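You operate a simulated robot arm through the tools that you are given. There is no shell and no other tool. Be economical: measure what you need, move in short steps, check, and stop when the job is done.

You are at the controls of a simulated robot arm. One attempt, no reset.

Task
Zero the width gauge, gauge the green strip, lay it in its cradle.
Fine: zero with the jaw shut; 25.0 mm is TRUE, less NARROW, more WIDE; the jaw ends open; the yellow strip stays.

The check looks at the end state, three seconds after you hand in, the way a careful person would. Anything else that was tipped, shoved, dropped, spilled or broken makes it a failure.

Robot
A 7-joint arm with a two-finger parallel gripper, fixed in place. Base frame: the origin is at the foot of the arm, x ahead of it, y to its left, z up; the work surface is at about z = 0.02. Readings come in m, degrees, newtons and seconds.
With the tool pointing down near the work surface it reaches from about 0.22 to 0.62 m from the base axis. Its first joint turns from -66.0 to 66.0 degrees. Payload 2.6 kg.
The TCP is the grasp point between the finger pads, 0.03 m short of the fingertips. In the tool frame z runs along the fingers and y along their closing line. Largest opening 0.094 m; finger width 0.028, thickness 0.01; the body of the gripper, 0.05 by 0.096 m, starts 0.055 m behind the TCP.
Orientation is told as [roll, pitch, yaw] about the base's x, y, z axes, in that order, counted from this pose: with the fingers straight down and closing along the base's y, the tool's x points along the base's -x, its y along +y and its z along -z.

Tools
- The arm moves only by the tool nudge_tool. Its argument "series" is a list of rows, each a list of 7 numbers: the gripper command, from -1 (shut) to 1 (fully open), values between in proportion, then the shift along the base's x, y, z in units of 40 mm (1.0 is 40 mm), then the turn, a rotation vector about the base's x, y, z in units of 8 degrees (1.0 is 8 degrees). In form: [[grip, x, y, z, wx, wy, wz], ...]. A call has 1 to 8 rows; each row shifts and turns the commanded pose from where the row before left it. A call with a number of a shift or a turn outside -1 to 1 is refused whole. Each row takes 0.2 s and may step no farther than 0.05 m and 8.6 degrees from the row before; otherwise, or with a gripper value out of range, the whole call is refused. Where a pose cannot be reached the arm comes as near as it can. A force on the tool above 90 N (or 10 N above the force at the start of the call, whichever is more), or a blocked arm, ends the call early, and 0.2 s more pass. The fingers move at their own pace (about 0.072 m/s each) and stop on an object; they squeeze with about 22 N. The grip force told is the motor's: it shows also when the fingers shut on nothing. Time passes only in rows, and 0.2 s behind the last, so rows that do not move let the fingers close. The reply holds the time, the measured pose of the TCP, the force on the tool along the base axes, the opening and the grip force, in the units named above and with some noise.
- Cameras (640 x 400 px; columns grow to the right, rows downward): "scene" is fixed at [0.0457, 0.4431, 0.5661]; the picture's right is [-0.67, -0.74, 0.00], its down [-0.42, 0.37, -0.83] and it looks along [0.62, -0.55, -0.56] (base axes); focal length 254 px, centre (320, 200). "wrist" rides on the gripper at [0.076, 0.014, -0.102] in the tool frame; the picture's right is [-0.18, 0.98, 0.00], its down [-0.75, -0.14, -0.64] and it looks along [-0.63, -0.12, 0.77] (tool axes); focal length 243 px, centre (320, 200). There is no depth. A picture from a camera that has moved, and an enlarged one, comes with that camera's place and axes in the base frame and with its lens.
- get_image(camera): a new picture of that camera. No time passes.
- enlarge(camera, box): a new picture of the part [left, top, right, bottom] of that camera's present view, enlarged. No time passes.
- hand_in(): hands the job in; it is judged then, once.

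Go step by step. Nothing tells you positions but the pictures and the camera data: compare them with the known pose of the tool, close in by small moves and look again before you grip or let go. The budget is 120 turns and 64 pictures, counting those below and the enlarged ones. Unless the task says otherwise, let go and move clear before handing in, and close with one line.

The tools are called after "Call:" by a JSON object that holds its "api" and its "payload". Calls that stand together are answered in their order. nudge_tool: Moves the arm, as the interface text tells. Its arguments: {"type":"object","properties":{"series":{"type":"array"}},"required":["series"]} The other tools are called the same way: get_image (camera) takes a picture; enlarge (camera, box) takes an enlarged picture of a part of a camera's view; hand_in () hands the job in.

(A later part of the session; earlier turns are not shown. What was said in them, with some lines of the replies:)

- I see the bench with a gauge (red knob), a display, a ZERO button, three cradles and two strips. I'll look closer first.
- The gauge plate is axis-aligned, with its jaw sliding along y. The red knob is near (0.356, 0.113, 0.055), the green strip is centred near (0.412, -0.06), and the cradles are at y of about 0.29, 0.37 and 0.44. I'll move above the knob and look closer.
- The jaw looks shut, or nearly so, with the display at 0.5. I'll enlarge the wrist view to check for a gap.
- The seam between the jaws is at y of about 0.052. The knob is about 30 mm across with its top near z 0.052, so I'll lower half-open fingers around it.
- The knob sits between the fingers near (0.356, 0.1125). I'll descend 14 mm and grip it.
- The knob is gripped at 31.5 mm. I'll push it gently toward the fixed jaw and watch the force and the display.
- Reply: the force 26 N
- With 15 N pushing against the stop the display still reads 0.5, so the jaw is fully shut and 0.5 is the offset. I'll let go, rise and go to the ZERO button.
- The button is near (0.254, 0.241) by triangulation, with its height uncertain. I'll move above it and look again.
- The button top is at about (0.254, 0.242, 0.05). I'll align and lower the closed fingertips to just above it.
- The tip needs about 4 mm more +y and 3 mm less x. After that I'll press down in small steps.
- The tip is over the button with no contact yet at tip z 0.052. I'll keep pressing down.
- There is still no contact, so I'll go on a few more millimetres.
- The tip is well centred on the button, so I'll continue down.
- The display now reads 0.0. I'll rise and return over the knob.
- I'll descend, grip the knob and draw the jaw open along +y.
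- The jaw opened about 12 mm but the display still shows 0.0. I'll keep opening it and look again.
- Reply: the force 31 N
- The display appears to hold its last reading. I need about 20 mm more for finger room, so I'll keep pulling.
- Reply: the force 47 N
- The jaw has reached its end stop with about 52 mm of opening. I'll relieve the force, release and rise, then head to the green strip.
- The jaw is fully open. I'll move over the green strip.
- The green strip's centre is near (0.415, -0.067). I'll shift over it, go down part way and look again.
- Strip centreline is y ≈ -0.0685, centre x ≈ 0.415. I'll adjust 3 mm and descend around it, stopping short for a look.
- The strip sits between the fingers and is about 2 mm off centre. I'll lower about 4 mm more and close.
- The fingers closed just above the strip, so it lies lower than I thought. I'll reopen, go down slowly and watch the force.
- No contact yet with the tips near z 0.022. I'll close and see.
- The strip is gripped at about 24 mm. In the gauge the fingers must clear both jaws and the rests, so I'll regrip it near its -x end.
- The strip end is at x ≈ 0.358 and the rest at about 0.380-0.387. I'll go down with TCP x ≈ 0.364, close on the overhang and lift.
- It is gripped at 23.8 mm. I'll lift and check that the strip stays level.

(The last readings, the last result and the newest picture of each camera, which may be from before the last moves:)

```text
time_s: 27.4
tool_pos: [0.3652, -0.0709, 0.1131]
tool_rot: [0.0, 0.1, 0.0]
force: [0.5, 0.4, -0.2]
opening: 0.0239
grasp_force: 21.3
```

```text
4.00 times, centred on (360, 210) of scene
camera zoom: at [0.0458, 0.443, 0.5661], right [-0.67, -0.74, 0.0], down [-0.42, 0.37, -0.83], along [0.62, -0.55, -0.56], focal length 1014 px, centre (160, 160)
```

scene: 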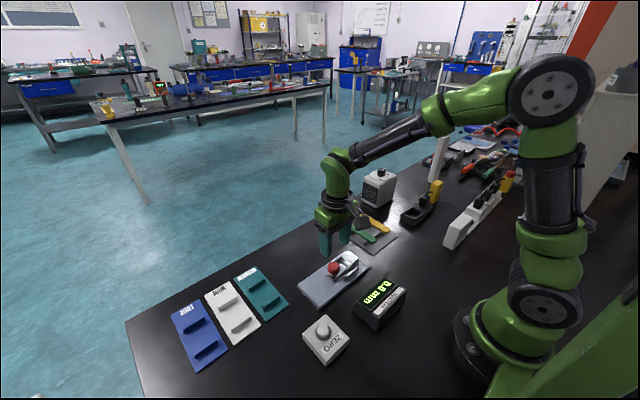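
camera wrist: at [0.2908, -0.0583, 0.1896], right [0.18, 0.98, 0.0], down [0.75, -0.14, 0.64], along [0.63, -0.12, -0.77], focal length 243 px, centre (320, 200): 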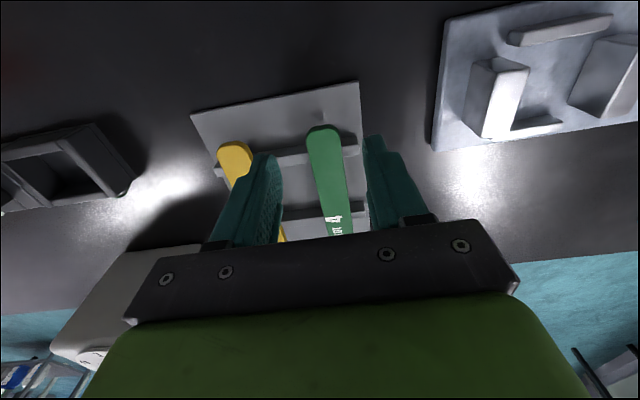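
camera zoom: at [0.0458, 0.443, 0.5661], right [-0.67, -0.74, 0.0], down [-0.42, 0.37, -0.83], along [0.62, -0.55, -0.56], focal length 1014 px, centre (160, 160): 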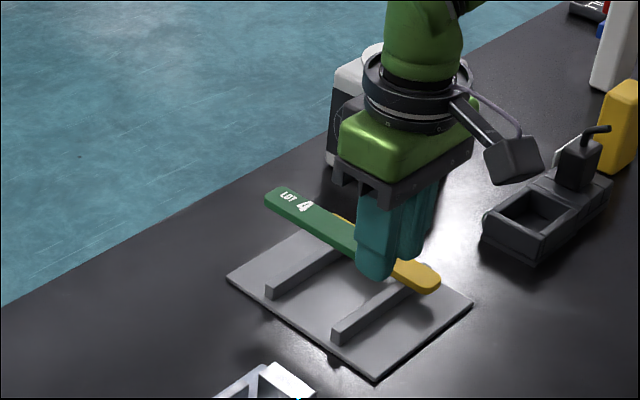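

The strip is held level. I'll carry it over the gauge with TCP near (0.3025, 0.075).

Call:
{"api": "nudge_tool", "payload": {"series": [[-0.7, -0.39, 0.91, 0, 0, 0, 0], [-0.7, -0.39, 0.91, 0, 0, 0, 0], [-0.7, -0.39, 0.91, 0, 0, 0, 0], [-0.7, -0.39, 0.91, 0, 0, 0, 0], [-0.7, 0, 0, -0.4, 0, 0, 0]]}}

Call:
{"api": "get_image", "payload": {"camera": "wrist"}}

Call:
{"api": "enlarge", "payload": {"camera": "scene", "box": [290, 210, 430, 310]}}

```text
time_s: 28.6
tool_pos: [0.3001, 0.0767, 0.0966]
tool_rot: [-0.1, 0.0, 0.0]
force: [0.2, 0.3, -0.2]
opening: 0.0241
grasp_force: 22.0
```

```text
19 pictures are left
camera wrist: at [0.224, 0.0908, 0.2003], right [0.18, 0.98, 0.0], down [0.75, -0.14, 0.64], along [0.63, -0.12, -0.77], focal length 243 px, centre (320, 200)
```

wrist: 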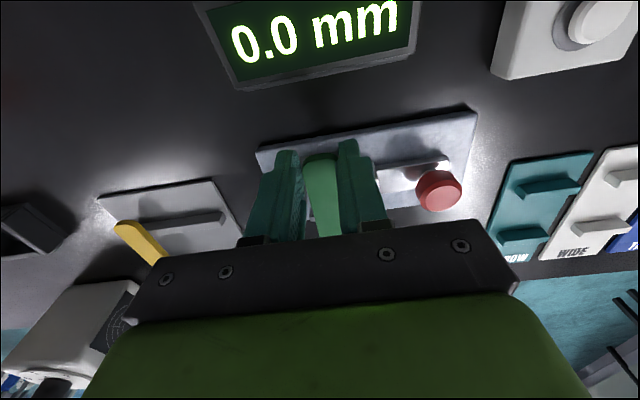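

```text
4.00 times, centred on (360, 260) of scene
camera zoom: at [0.0457, 0.4431, 0.5661], right [-0.67, -0.74, 0.0], down [-0.42, 0.37, -0.83], along [0.62, -0.55, -0.56], focal length 1014 px, centre (160, -40)
```

zoom: 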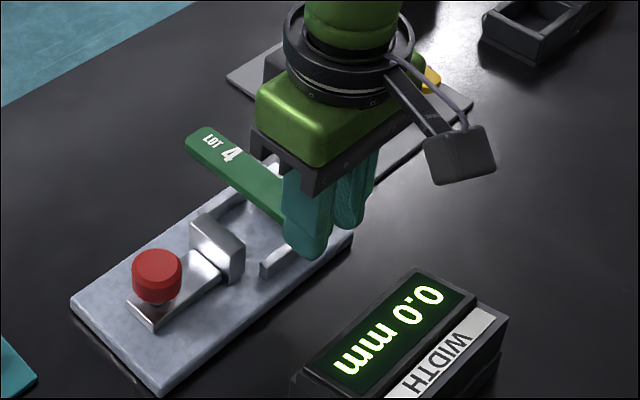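

The strip is positioned between the jaws with margin on each side. I'll descend, then take small steps while watching for contact with the rests.

Call:
{"api": "nudge_tool", "payload": {"series": [[-0.7, -0.04, 0, -0.4, 0, 0, 0], [-0.7, 0, 0, -0.3, 0, 0, 0], [-0.7, 0, 0, -0.1, 0, 0, 0]]}}

Call:
{"api": "enlarge", "payload": {"camera": "scene", "box": [300, 230, 400, 300]}}

```text
time_s: 29.4
tool_pos: [0.2989, 0.0755, 0.0645]
tool_rot: [-0.1, -0.1, 0.0]
force: [0.2, 0.1, -0.5]
opening: 0.024
grasp_force: 22.3
```

```text
5.71 times, centred on (350, 265) of scene
camera zoom: at [0.0457, 0.4431, 0.5661], right [-0.67, -0.74, 0.0], down [-0.42, 0.37, -0.83], along [0.62, -0.55, -0.56], focal length 1449 px, centre (149, -171)
```

zoom: 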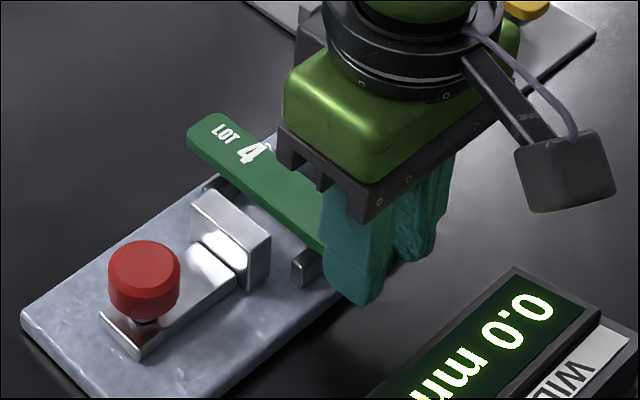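

It is clear of the jaws, so I'll continue down in small steps.

Call:
{"api": "nudge_tool", "payload": {"series": [[-0.7, 0, 0, -0.05, 0, 0, 0], [-0.7, 0, 0, -0.05, 0, 0, 0], [-0.7, 0, 0, -0.05, 0, 0, 0], [-0.7, 0, 0, 0, 0, 0, 0]]}}

```text
time_s: 30.4
tool_pos: [0.2985, 0.0749, 0.0571]
tool_rot: [0.0, 0.0, 0.0]
force: [0.2, -0.2, -0.8]
opening: 0.0238
grasp_force: 21.7
```

Call:
{"api": "nudge_tool", "payload": {"series": [[-0.7, 0, 0, -0.04, 0, 0, 0], [-0.7, 0, 0, -0.04, 0, 0, 0], [-0.7, 0, 0, 0, 0, 0, 0]]}}

Call:
{"api": "enlarge", "payload": {"camera": "scene", "box": [300, 230, 400, 300]}}

```text
time_s: 31.2
tool_pos: [0.3002, 0.0748, 0.0546]
tool_rot: [0.2, 0.0, 0.2]
force: [-5.0, 2.9, 22.3]
opening: 0.0239
grasp_force: 21.9
```

```text
5.71 times, centred on (350, 265) of scene
camera zoom: at [0.0457, 0.443, 0.5661], right [-0.67, -0.74, 0.0], down [-0.42, 0.37, -0.83], along [0.62, -0.55, -0.56], focal length 1449 px, centre (149, -171)
```

zoom: 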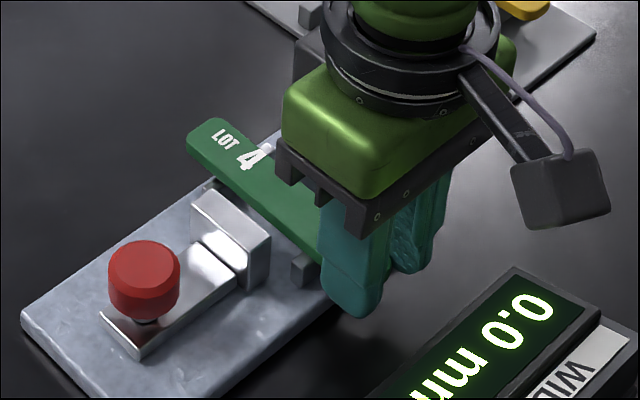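

The strip is on the rests, with 22 N showing. I'll ease up slightly, release and rise.

Call:
{"api": "nudge_tool", "payload": {"series": [[-0.7, 0, 0, 0.03, 0, 0, 0], [-0.3, 0, 0, 0, 0, 0, 0], [0.1, 0, 0, 0, 0, 0, 0], [0.1, 0, 0, 0, 0, 0, 0], [0.1, 0, 0, 0.5, 0, 0, 0], [0.1, 0, 0, 0.9, 0, 0, 0], [0.1, 0.3, 0.8, 0.5, 0, 0, 0], [0.1, 0.6, 0.7, 0, 0, 0, 0]]}}

Call:
{"api": "enlarge", "payload": {"camera": "scene", "box": [290, 230, 410, 310]}}

```text
time_s: 33.0
tool_pos: [0.3369, 0.1331, 0.1323]
tool_rot: [-0.1, -0.1, 0.1]
force: [0.6, -0.4, -0.6]
opening: 0.0515
grasp_force: 0.1
```

```text
5.00 times, centred on (350, 270) of scene
camera zoom: at [0.0457, 0.443, 0.5661], right [-0.67, -0.74, 0.0], down [-0.42, 0.37, -0.83], along [0.62, -0.55, -0.56], focal length 1268 px, centre (170, -150)
```

zoom: 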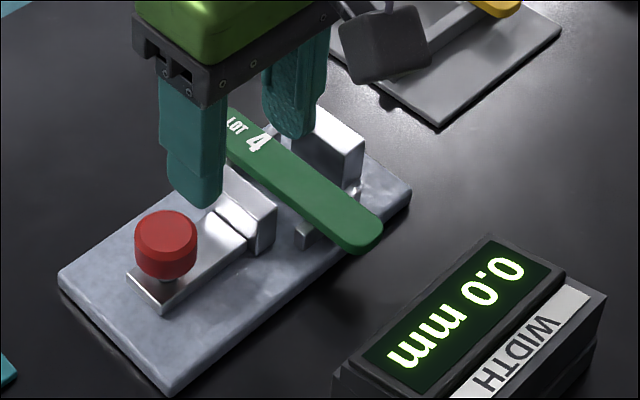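

The strip lies level on both rests. I'll return to the knob at y ≈ 0.163, grip it and start closing the jaw.

Call:
{"api": "nudge_tool", "payload": {"series": [[0.1, 0.48, 0.75, -0.2, 0, 0, 0], [0.1, 0, 0, -0.8, 0, 0, 0], [0.1, 0, 0, -0.57, 0, 0, 0], [-0.6, 0, 0, 0, 0, 0, 0], [-0.7, 0, 0, 0, 0, 0, 0], [-0.7, 0, 0, 0, 0, 0, 0]]}}

```text
time_s: 34.4
tool_pos: [0.3565, 0.1642, 0.0688]
tool_rot: [-0.2, 0.1, -0.1]
force: [2.4, -9.9, -3.6]
opening: 0.0313
grasp_force: 44.8
```

Call:
{"api": "nudge_tool", "payload": {"series": [[-0.7, 0, -0.12, 0, 0, 0, 0], [-0.7, 0, -0.12, 0, 0, 0, 0], [-0.7, 0, -0.12, 0, 0, 0, 0], [-0.7, 0, -0.12, 0, 0, 0, 0], [-0.7, 0, -0.1, 0, 0, 0, 0], [-0.7, 0, 0, 0, 0, 0, 0]]}}

Call:
{"api": "enlarge", "payload": {"camera": "scene", "box": [290, 230, 410, 310]}}

```text
time_s: 35.8
tool_pos: [0.3553, 0.142, 0.0679]
tool_rot: [0.0, 0.0, 0.1]
force: [10.3, -1.1, -23.4]
opening: 0.0316
grasp_force: 45.4
```

```text
5.00 times, centred on (350, 270) of scene
camera zoom: at [0.0458, 0.4431, 0.566], right [-0.67, -0.74, 0.0], down [-0.42, 0.37, -0.83], along [0.62, -0.55, -0.56], focal length 1268 px, centre (170, -150)
```

zoom: 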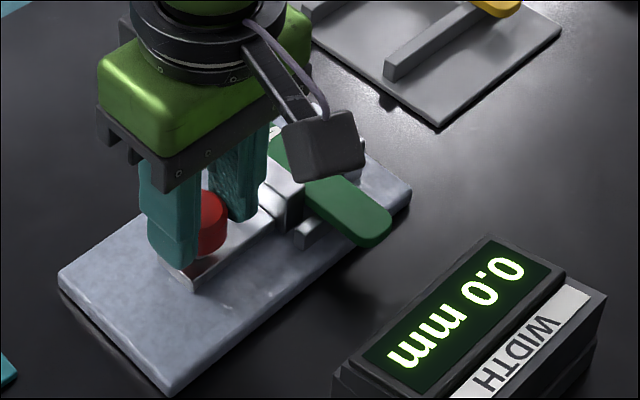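

The jaw is pushing the strip. I'll continue in small steps until it clamps.

Call:
{"api": "nudge_tool", "payload": {"series": [[-0.7, 0, -0.05, -0.02, 0, 0, 0], [-0.7, 0, -0.05, 0, 0, 0, 0], [-0.7, 0, -0.05, 0, 0, 0, 0], [-0.7, 0, 0, 0, 0, 0, 0]]}}

```text
time_s: 36.8
tool_pos: [0.3546, 0.1352, 0.0688]
tool_rot: [0.1, -0.1, 0.0]
force: [-6.1, -1.9, 23.7]
opening: 0.0313
grasp_force: 45.1
```

Call:
{"api": "nudge_tool", "payload": {"series": [[-0.7, 0, -0.03, 0.01, 0, 0, 0], [-0.7, 0, -0.03, 0, 0, 0, 0], [-0.7, 0, 0, 0, 0, 0, 0]]}}

Call:
{"api": "enlarge", "payload": {"camera": "scene", "box": [290, 230, 410, 310]}}

```text
time_s: 37.6
tool_pos: [0.3554, 0.1358, 0.0689]
tool_rot: [0.2, -0.1, 0.2]
force: [0.0, 16.3, 16.7]
opening: 0.0312
grasp_force: 44.8
```

```text
5.00 times, centred on (350, 270) of scene
camera zoom: at [0.0457, 0.443, 0.5661], right [-0.67, -0.74, 0.0], down [-0.42, 0.37, -0.83], along [0.62, -0.55, -0.56], focal length 1268 px, centre (170, -150)
```

zoom: 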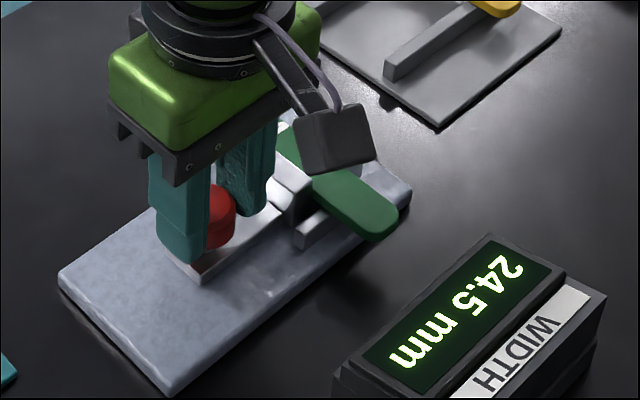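

The display reads 24.5 mm, so the strip is NARROW and goes in the teal cradle. I'll open the jaw again and let go of the knob.

Call:
{"api": "nudge_tool", "payload": {"series": [[-0.7, 0, 0.1, -0.01, 0, 0, 0], [-0.7, 0, 0.12, 0, 0, 0, 0], [-0.7, 0, 0.12, 0, 0, 0, 0], [-0.7, 0, 0.12, 0, 0, 0, 0], [-0.7, 0, 0.12, 0, 0, 0, 0], [-0.7, 0, 0.1, 0, 0, 0, 0], [-0.7, 0, 0, 0, 0, 0, 0]]}}

```text
time_s: 39.2
tool_pos: [0.356, 0.1607, 0.0686]
tool_rot: [0.1, -0.1, 0.1]
force: [6.0, 2.0, 4.2]
opening: 0.0313
grasp_force: 44.6
```

Call:
{"api": "nudge_tool", "payload": {"series": [[0.1, 0, 0, 0, 0, 0, 0], [0.1, 0, 0, 0, 0, 0, 0], [0.1, 0, 0, 0.5, 0, 0, 0], [0.1, 0, 0, 1, 0, 0, 0], [0.1, -0.47, -0.8, 0, 0, 0, 0], [0.1, -0.47, -0.8, 0, 0, 0, 0], [0.1, -0.47, -0.85, 0, 0, 0, 0]]}}

Call:
{"api": "get_image", "payload": {"camera": "wrist"}}

Call:
{"api": "enlarge", "payload": {"camera": "scene", "box": [290, 230, 410, 310]}}

```text
time_s: 40.8
tool_pos: [0.299, 0.0609, 0.1272]
tool_rot: [0.0, 0.0, 0.1]
force: [-0.3, 0.3, -0.5]
opening: 0.0516
grasp_force: 0.1
```

```text
12 pictures are left
camera wrist: at [0.2225, 0.0754, 0.2309], right [0.18, 0.98, 0.0], down [0.75, -0.14, 0.64], along [0.63, -0.12, -0.77], focal length 243 px, centre (320, 200)
```

wrist: 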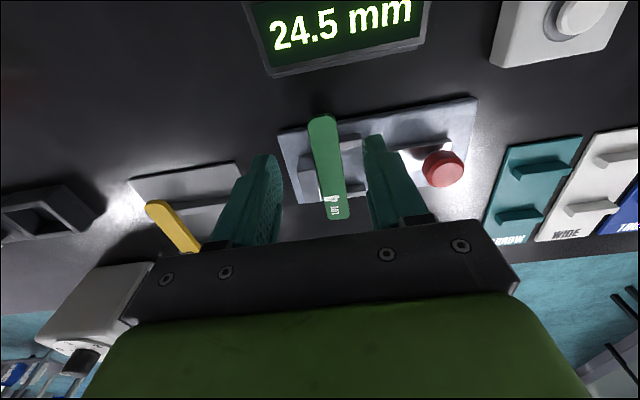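

```text
5.00 times, centred on (350, 270) of scene
camera zoom: at [0.0457, 0.4431, 0.5661], right [-0.67, -0.74, 0.0], down [-0.42, 0.37, -0.83], along [0.62, -0.55, -0.56], focal length 1268 px, centre (170, -150)
```

zoom: 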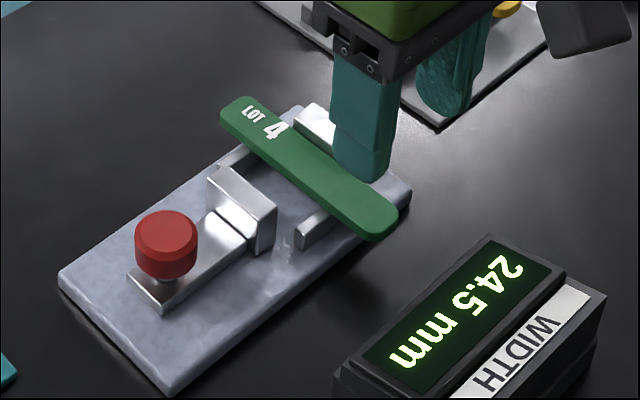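

The reading of 24.5 mm is confirmed. The strip end is at (0.2985, 0.061), so I'll lower, grip the end and lift.

Call:
{"api": "nudge_tool", "payload": {"series": [[0.1, 0.05, 0, -0.8, 0, 0, 0], [0.1, 0, 0, -0.6, 0, 0, 0], [0.1, 0, 0, -0.25, 0, 0, 0], [0.1, 0, 0, -0.13, 0, 0, 0], [-0.3, 0, 0, 0, 0, 0, 0], [-0.6, 0, 0, 0, 0, 0, 0], [-0.6, 0, 0, 0, 0, 0, 0]]}}

```text
time_s: 42.4
tool_pos: [0.3005, 0.0618, 0.0561]
tool_rot: [0.0, 0.0, 0.0]
force: [0.5, 0.7, -0.4]
opening: 0.0239
grasp_force: 22.1
```

It is gripped. I'll lift and carry it toward the NARROW cradle.

Call:
{"api": "nudge_tool", "payload": {"series": [[-0.7, 0, 0, 0.3, 0, 0, 0], [-0.7, 0, 0, 0.9, 0, 0, 0], [-0.7, 0, 0, 0.6, 0, 0, 0]]}}

Call:
{"api": "nudge_tool", "payload": {"series": [[-0.7, 0.31, 0.95, 0, 0, 0, 0], [-0.7, 0.31, 0.95, 0, 0, 0, 0], [-0.7, 0.31, 0.95, 0, 0, 0, 0], [-0.7, 0.31, 0.95, 0, 0, 0, 0], [-0.7, 0.31, 0.95, 0, 0, 0, 0], [-0.7, 0.31, 0.95, 0, 0, 0, 0]]}}

Call:
{"api": "get_image", "payload": {"camera": "wrist"}}

Call:
{"api": "enlarge", "payload": {"camera": "scene", "box": [190, 220, 330, 340]}}

```text
time_s: 43.2
tool_pos: [0.2988, 0.0613, 0.1291]
tool_rot: [-0.1, 0.1, 0.1]
force: [-1.1, 0.2, 0.1]
opening: 0.0238
grasp_force: 21.9
```

```text
time_s: 44.6
tool_pos: [0.3743, 0.2917, 0.1289]
tool_rot: [0.0, 0.0, 0.0]
force: [-0.1, -0.3, -0.2]
opening: 0.0237
grasp_force: 22.1
```

```text
10 pictures are left
camera wrist: at [0.2993, 0.3062, 0.2338], right [0.19, 0.98, 0.0], down [0.75, -0.14, 0.64], along [0.63, -0.12, -0.77], focal length 243 px, centre (320, 200)
```

wrist: 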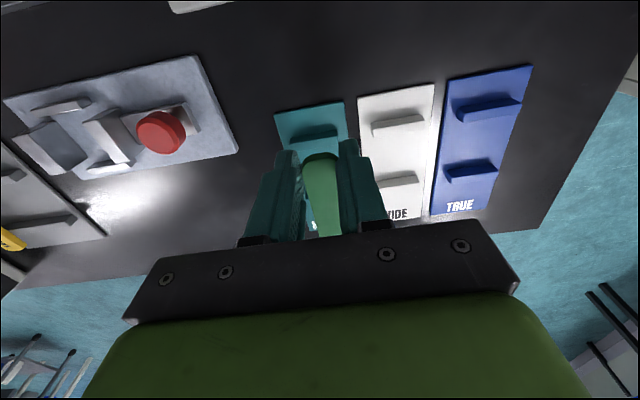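

```text
3.33 times, centred on (260, 280) of scene
camera zoom: at [0.0457, 0.443, 0.5661], right [-0.67, -0.74, 0.0], down [-0.42, 0.37, -0.83], along [0.62, -0.55, -0.56], focal length 845 px, centre (520, -67)
```

zoom: 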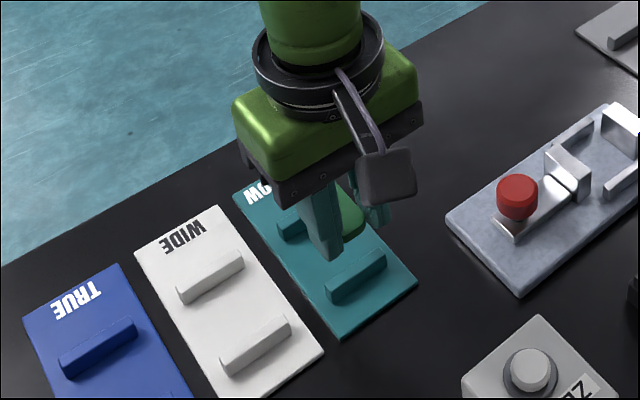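

The NARROW cradle centre is about (0.4225, 0.283). I'll shift to TCP (0.3685, 0.2825), descend part way and verify.

Call:
{"api": "nudge_tool", "payload": {"series": [[-0.7, -0.14, -0.23, -0.5, 0, 0, 0], [-0.7, 0, 0, -0.7, 0, 0, 0]]}}

Call:
{"api": "enlarge", "payload": {"camera": "wrist", "box": [220, 80, 420, 220]}}

Call:
{"api": "enlarge", "payload": {"camera": "scene", "box": [210, 230, 310, 310]}}

```text
time_s: 45.2
tool_pos: [0.3679, 0.2812, 0.0806]
tool_rot: [0.0, 0.0, 0.1]
force: [0.3, 0.5, 0.0]
opening: 0.024
grasp_force: 22.1
```

```text
2.86 times, centred on (320, 150) of wrist
camera zoom: at [0.2927, 0.2955, 0.1845], right [0.18, 0.98, 0.0], down [0.75, -0.14, 0.64], along [0.63, -0.12, -0.77], focal length 693 px, centre (320, 343)
```

zoom: 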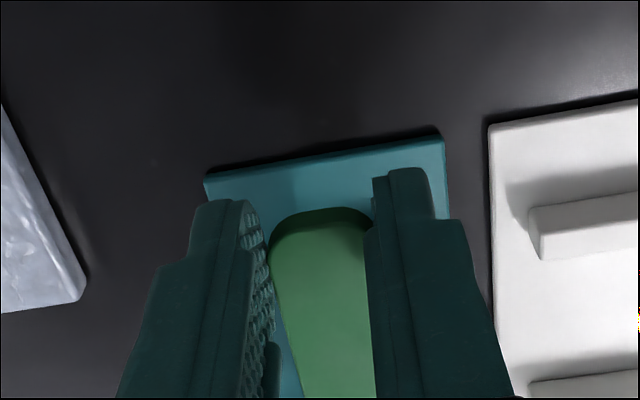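

```text
5.00 times, centred on (260, 270) of scene
camera zoom: at [0.0457, 0.4431, 0.5661], right [-0.67, -0.74, 0.0], down [-0.42, 0.37, -0.83], along [0.62, -0.55, -0.56], focal length 1268 px, centre (620, -150)
```

zoom: 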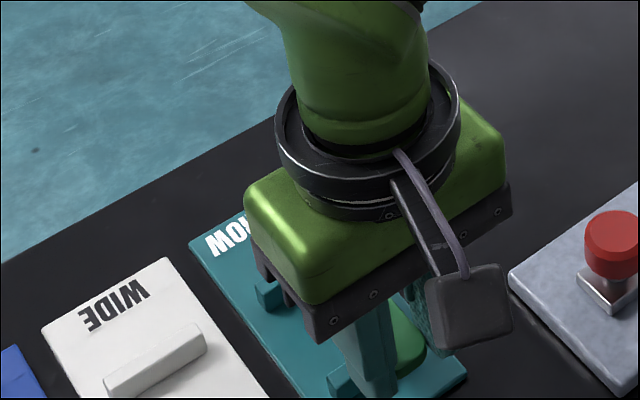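

It is aligned in y with clearance to the rest. I'll descend and feel for the rests.

Call:
{"api": "nudge_tool", "payload": {"series": [[-0.7, 0, 0, -0.4, 0, 0, 0], [-0.7, 0, 0, -0.15, 0, 0, 0], [-0.7, 0, 0, -0.04, 0, 0, 0], [-0.7, 0, 0, 0, 0, 0, 0]]}}

```text
time_s: 46.2
tool_pos: [0.3698, 0.2811, 0.058]
tool_rot: [-0.1, 0.0, 0.0]
force: [-0.7, 0.1, -1.0]
opening: 0.0242
grasp_force: 23.0
```

Call:
{"api": "nudge_tool", "payload": {"series": [[-0.7, 0, 0, -0.04, 0, 0, 0], [-0.7, 0, 0, -0.04, 0, 0, 0], [-0.7, 0, 0, 0, 0, 0, 0]]}}

```text
time_s: 47.0
tool_pos: [0.3703, 0.281, 0.0535]
tool_rot: [0.0, 0.0, 0.1]
force: [0.3, 0.5, -1.1]
opening: 0.0239
grasp_force: 22.0
```

Call:
{"api": "nudge_tool", "payload": {"series": [[-0.7, 0, 0, -0.03, 0, 0, 0], [-0.7, 0, 0, 0, 0, 0, 0]]}}

```text
time_s: 47.6
tool_pos: [0.3696, 0.2812, 0.0515]
tool_rot: [0.0, 0.0, 0.0]
force: [0.4, 0.0, 0.0]
opening: 0.024
grasp_force: 22.3
```

Call:
{"api": "nudge_tool", "payload": {"series": [[-0.7, 0, 0, -0.03, 0, 0, 0], [-0.7, 0, 0, 0, 0, 0, 0]]}}

Call:
{"api": "enlarge", "payload": {"camera": "scene", "box": [210, 240, 310, 320]}}

```text
time_s: 48.2
tool_pos: [0.3687, 0.2811, 0.0511]
tool_rot: [0.0, 0.0, -0.1]
force: [0.4, -0.6, -0.2]
opening: 0.0237
grasp_force: 21.8
```

```text
5.00 times, centred on (260, 280) of scene
camera zoom: at [0.0457, 0.4431, 0.5661], right [-0.67, -0.74, 0.0], down [-0.42, 0.37, -0.83], along [0.62, -0.55, -0.56], focal length 1268 px, centre (620, -200)
```

zoom: 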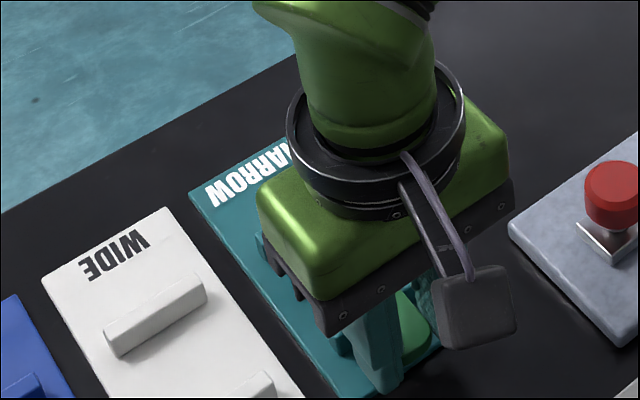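

Call:
{"api": "nudge_tool", "payload": {"series": [[-0.7, 0, 0, -0.03, 0, 0, 0], [-0.7, 0, 0, 0, 0, 0, 0]]}}

```text
time_s: 48.8
tool_pos: [0.37, 0.2822, 0.0494]
tool_rot: [0.0, 0.0, 0.0]
force: [-2.7, -1.5, 6.6]
opening: 0.0241
grasp_force: 22.3
```

There is contact of about 6 N. I'll release here and rise straight up.

Call:
{"api": "nudge_tool", "payload": {"series": [[-0.3, 0, 0, 0.01, 0, 0, 0], [0, 0, 0, 0, 0, 0, 0], [0, 0, 0, 0, 0, 0, 0], [0, 0, 0, 0.3, 0, 0, 0], [0, 0, 0, 0.9, 0, 0, 0], [0, 0, 0, 0.9, 0, 0, 0], [0, -0.5, -0.8, 0.3, 0, 0, 0], [0, -0.5, -0.8, 0.3, 0, 0, 0]]}}

Call:
{"api": "enlarge", "payload": {"camera": "scene", "box": [190, 220, 410, 350]}}

Call:
{"api": "get_image", "payload": {"camera": "wrist"}}

```text
time_s: 50.6
tool_pos: [0.3277, 0.2158, 0.1609]
tool_rot: [0.0, 0.1, 0.1]
force: [-0.1, 0.2, -0.4]
opening: 0.0471
grasp_force: 0.0
```

```text
2.91 times, centred on (300, 285) of scene
camera zoom: at [0.0458, 0.4431, 0.5661], right [-0.67, -0.74, 0.0], down [-0.42, 0.37, -0.83], along [0.62, -0.55, -0.56], focal length 738 px, centre (378, -47)
```

zoom: 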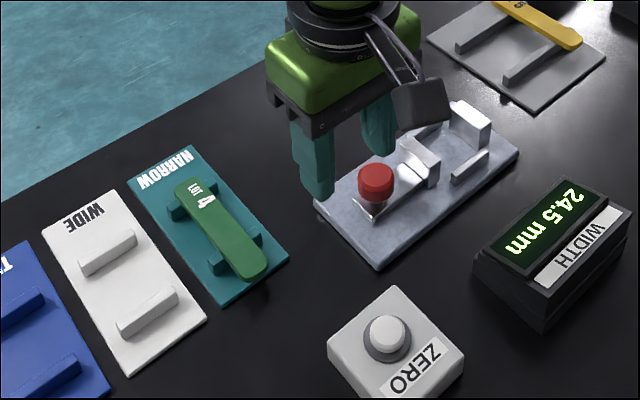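

```text
4 pictures are left
camera wrist: at [0.2525, 0.2305, 0.2648], right [0.18, 0.98, 0.0], down [0.75, -0.14, 0.64], along [0.63, -0.12, -0.77], focal length 243 px, centre (320, 200)
```

wrist: 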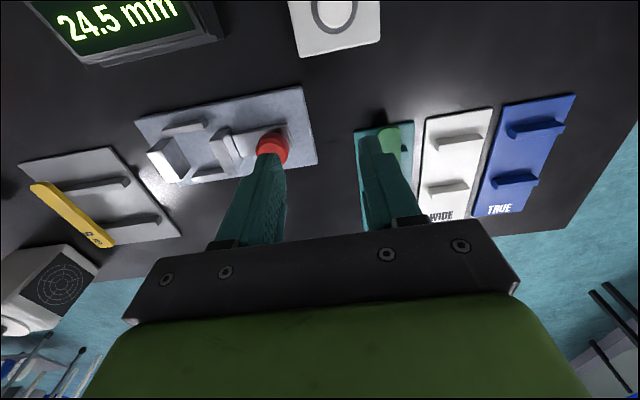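

The strip appears to lie in the NARROW cradle with the jaw open and the yellow strip untouched. I'll take one close check.

Call:
{"api": "enlarge", "payload": {"camera": "scene", "box": [225, 260, 295, 330]}}

```text
5.71 times, centred on (260, 295) of scene
camera zoom: at [0.0458, 0.4431, 0.5661], right [-0.67, -0.74, 0.0], down [-0.42, 0.37, -0.83], along [0.62, -0.55, -0.56], focal length 1449 px, centre (663, -343)
```

zoom: 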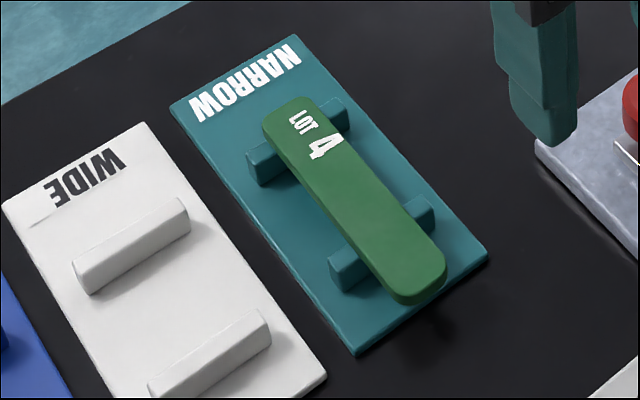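

The strip rests flat across both rests of the NARROW cradle, and the gripper is clear. I'm handing in.

Call:
{"api": "hand_in", "payload": {}}

```text
The job is handed in.
```

I zeroed the gauge with its jaw shut; the green strip read 24.5 mm, so it now lies in the NARROW cradle, with the jaw left open and the yellow strip untouched.
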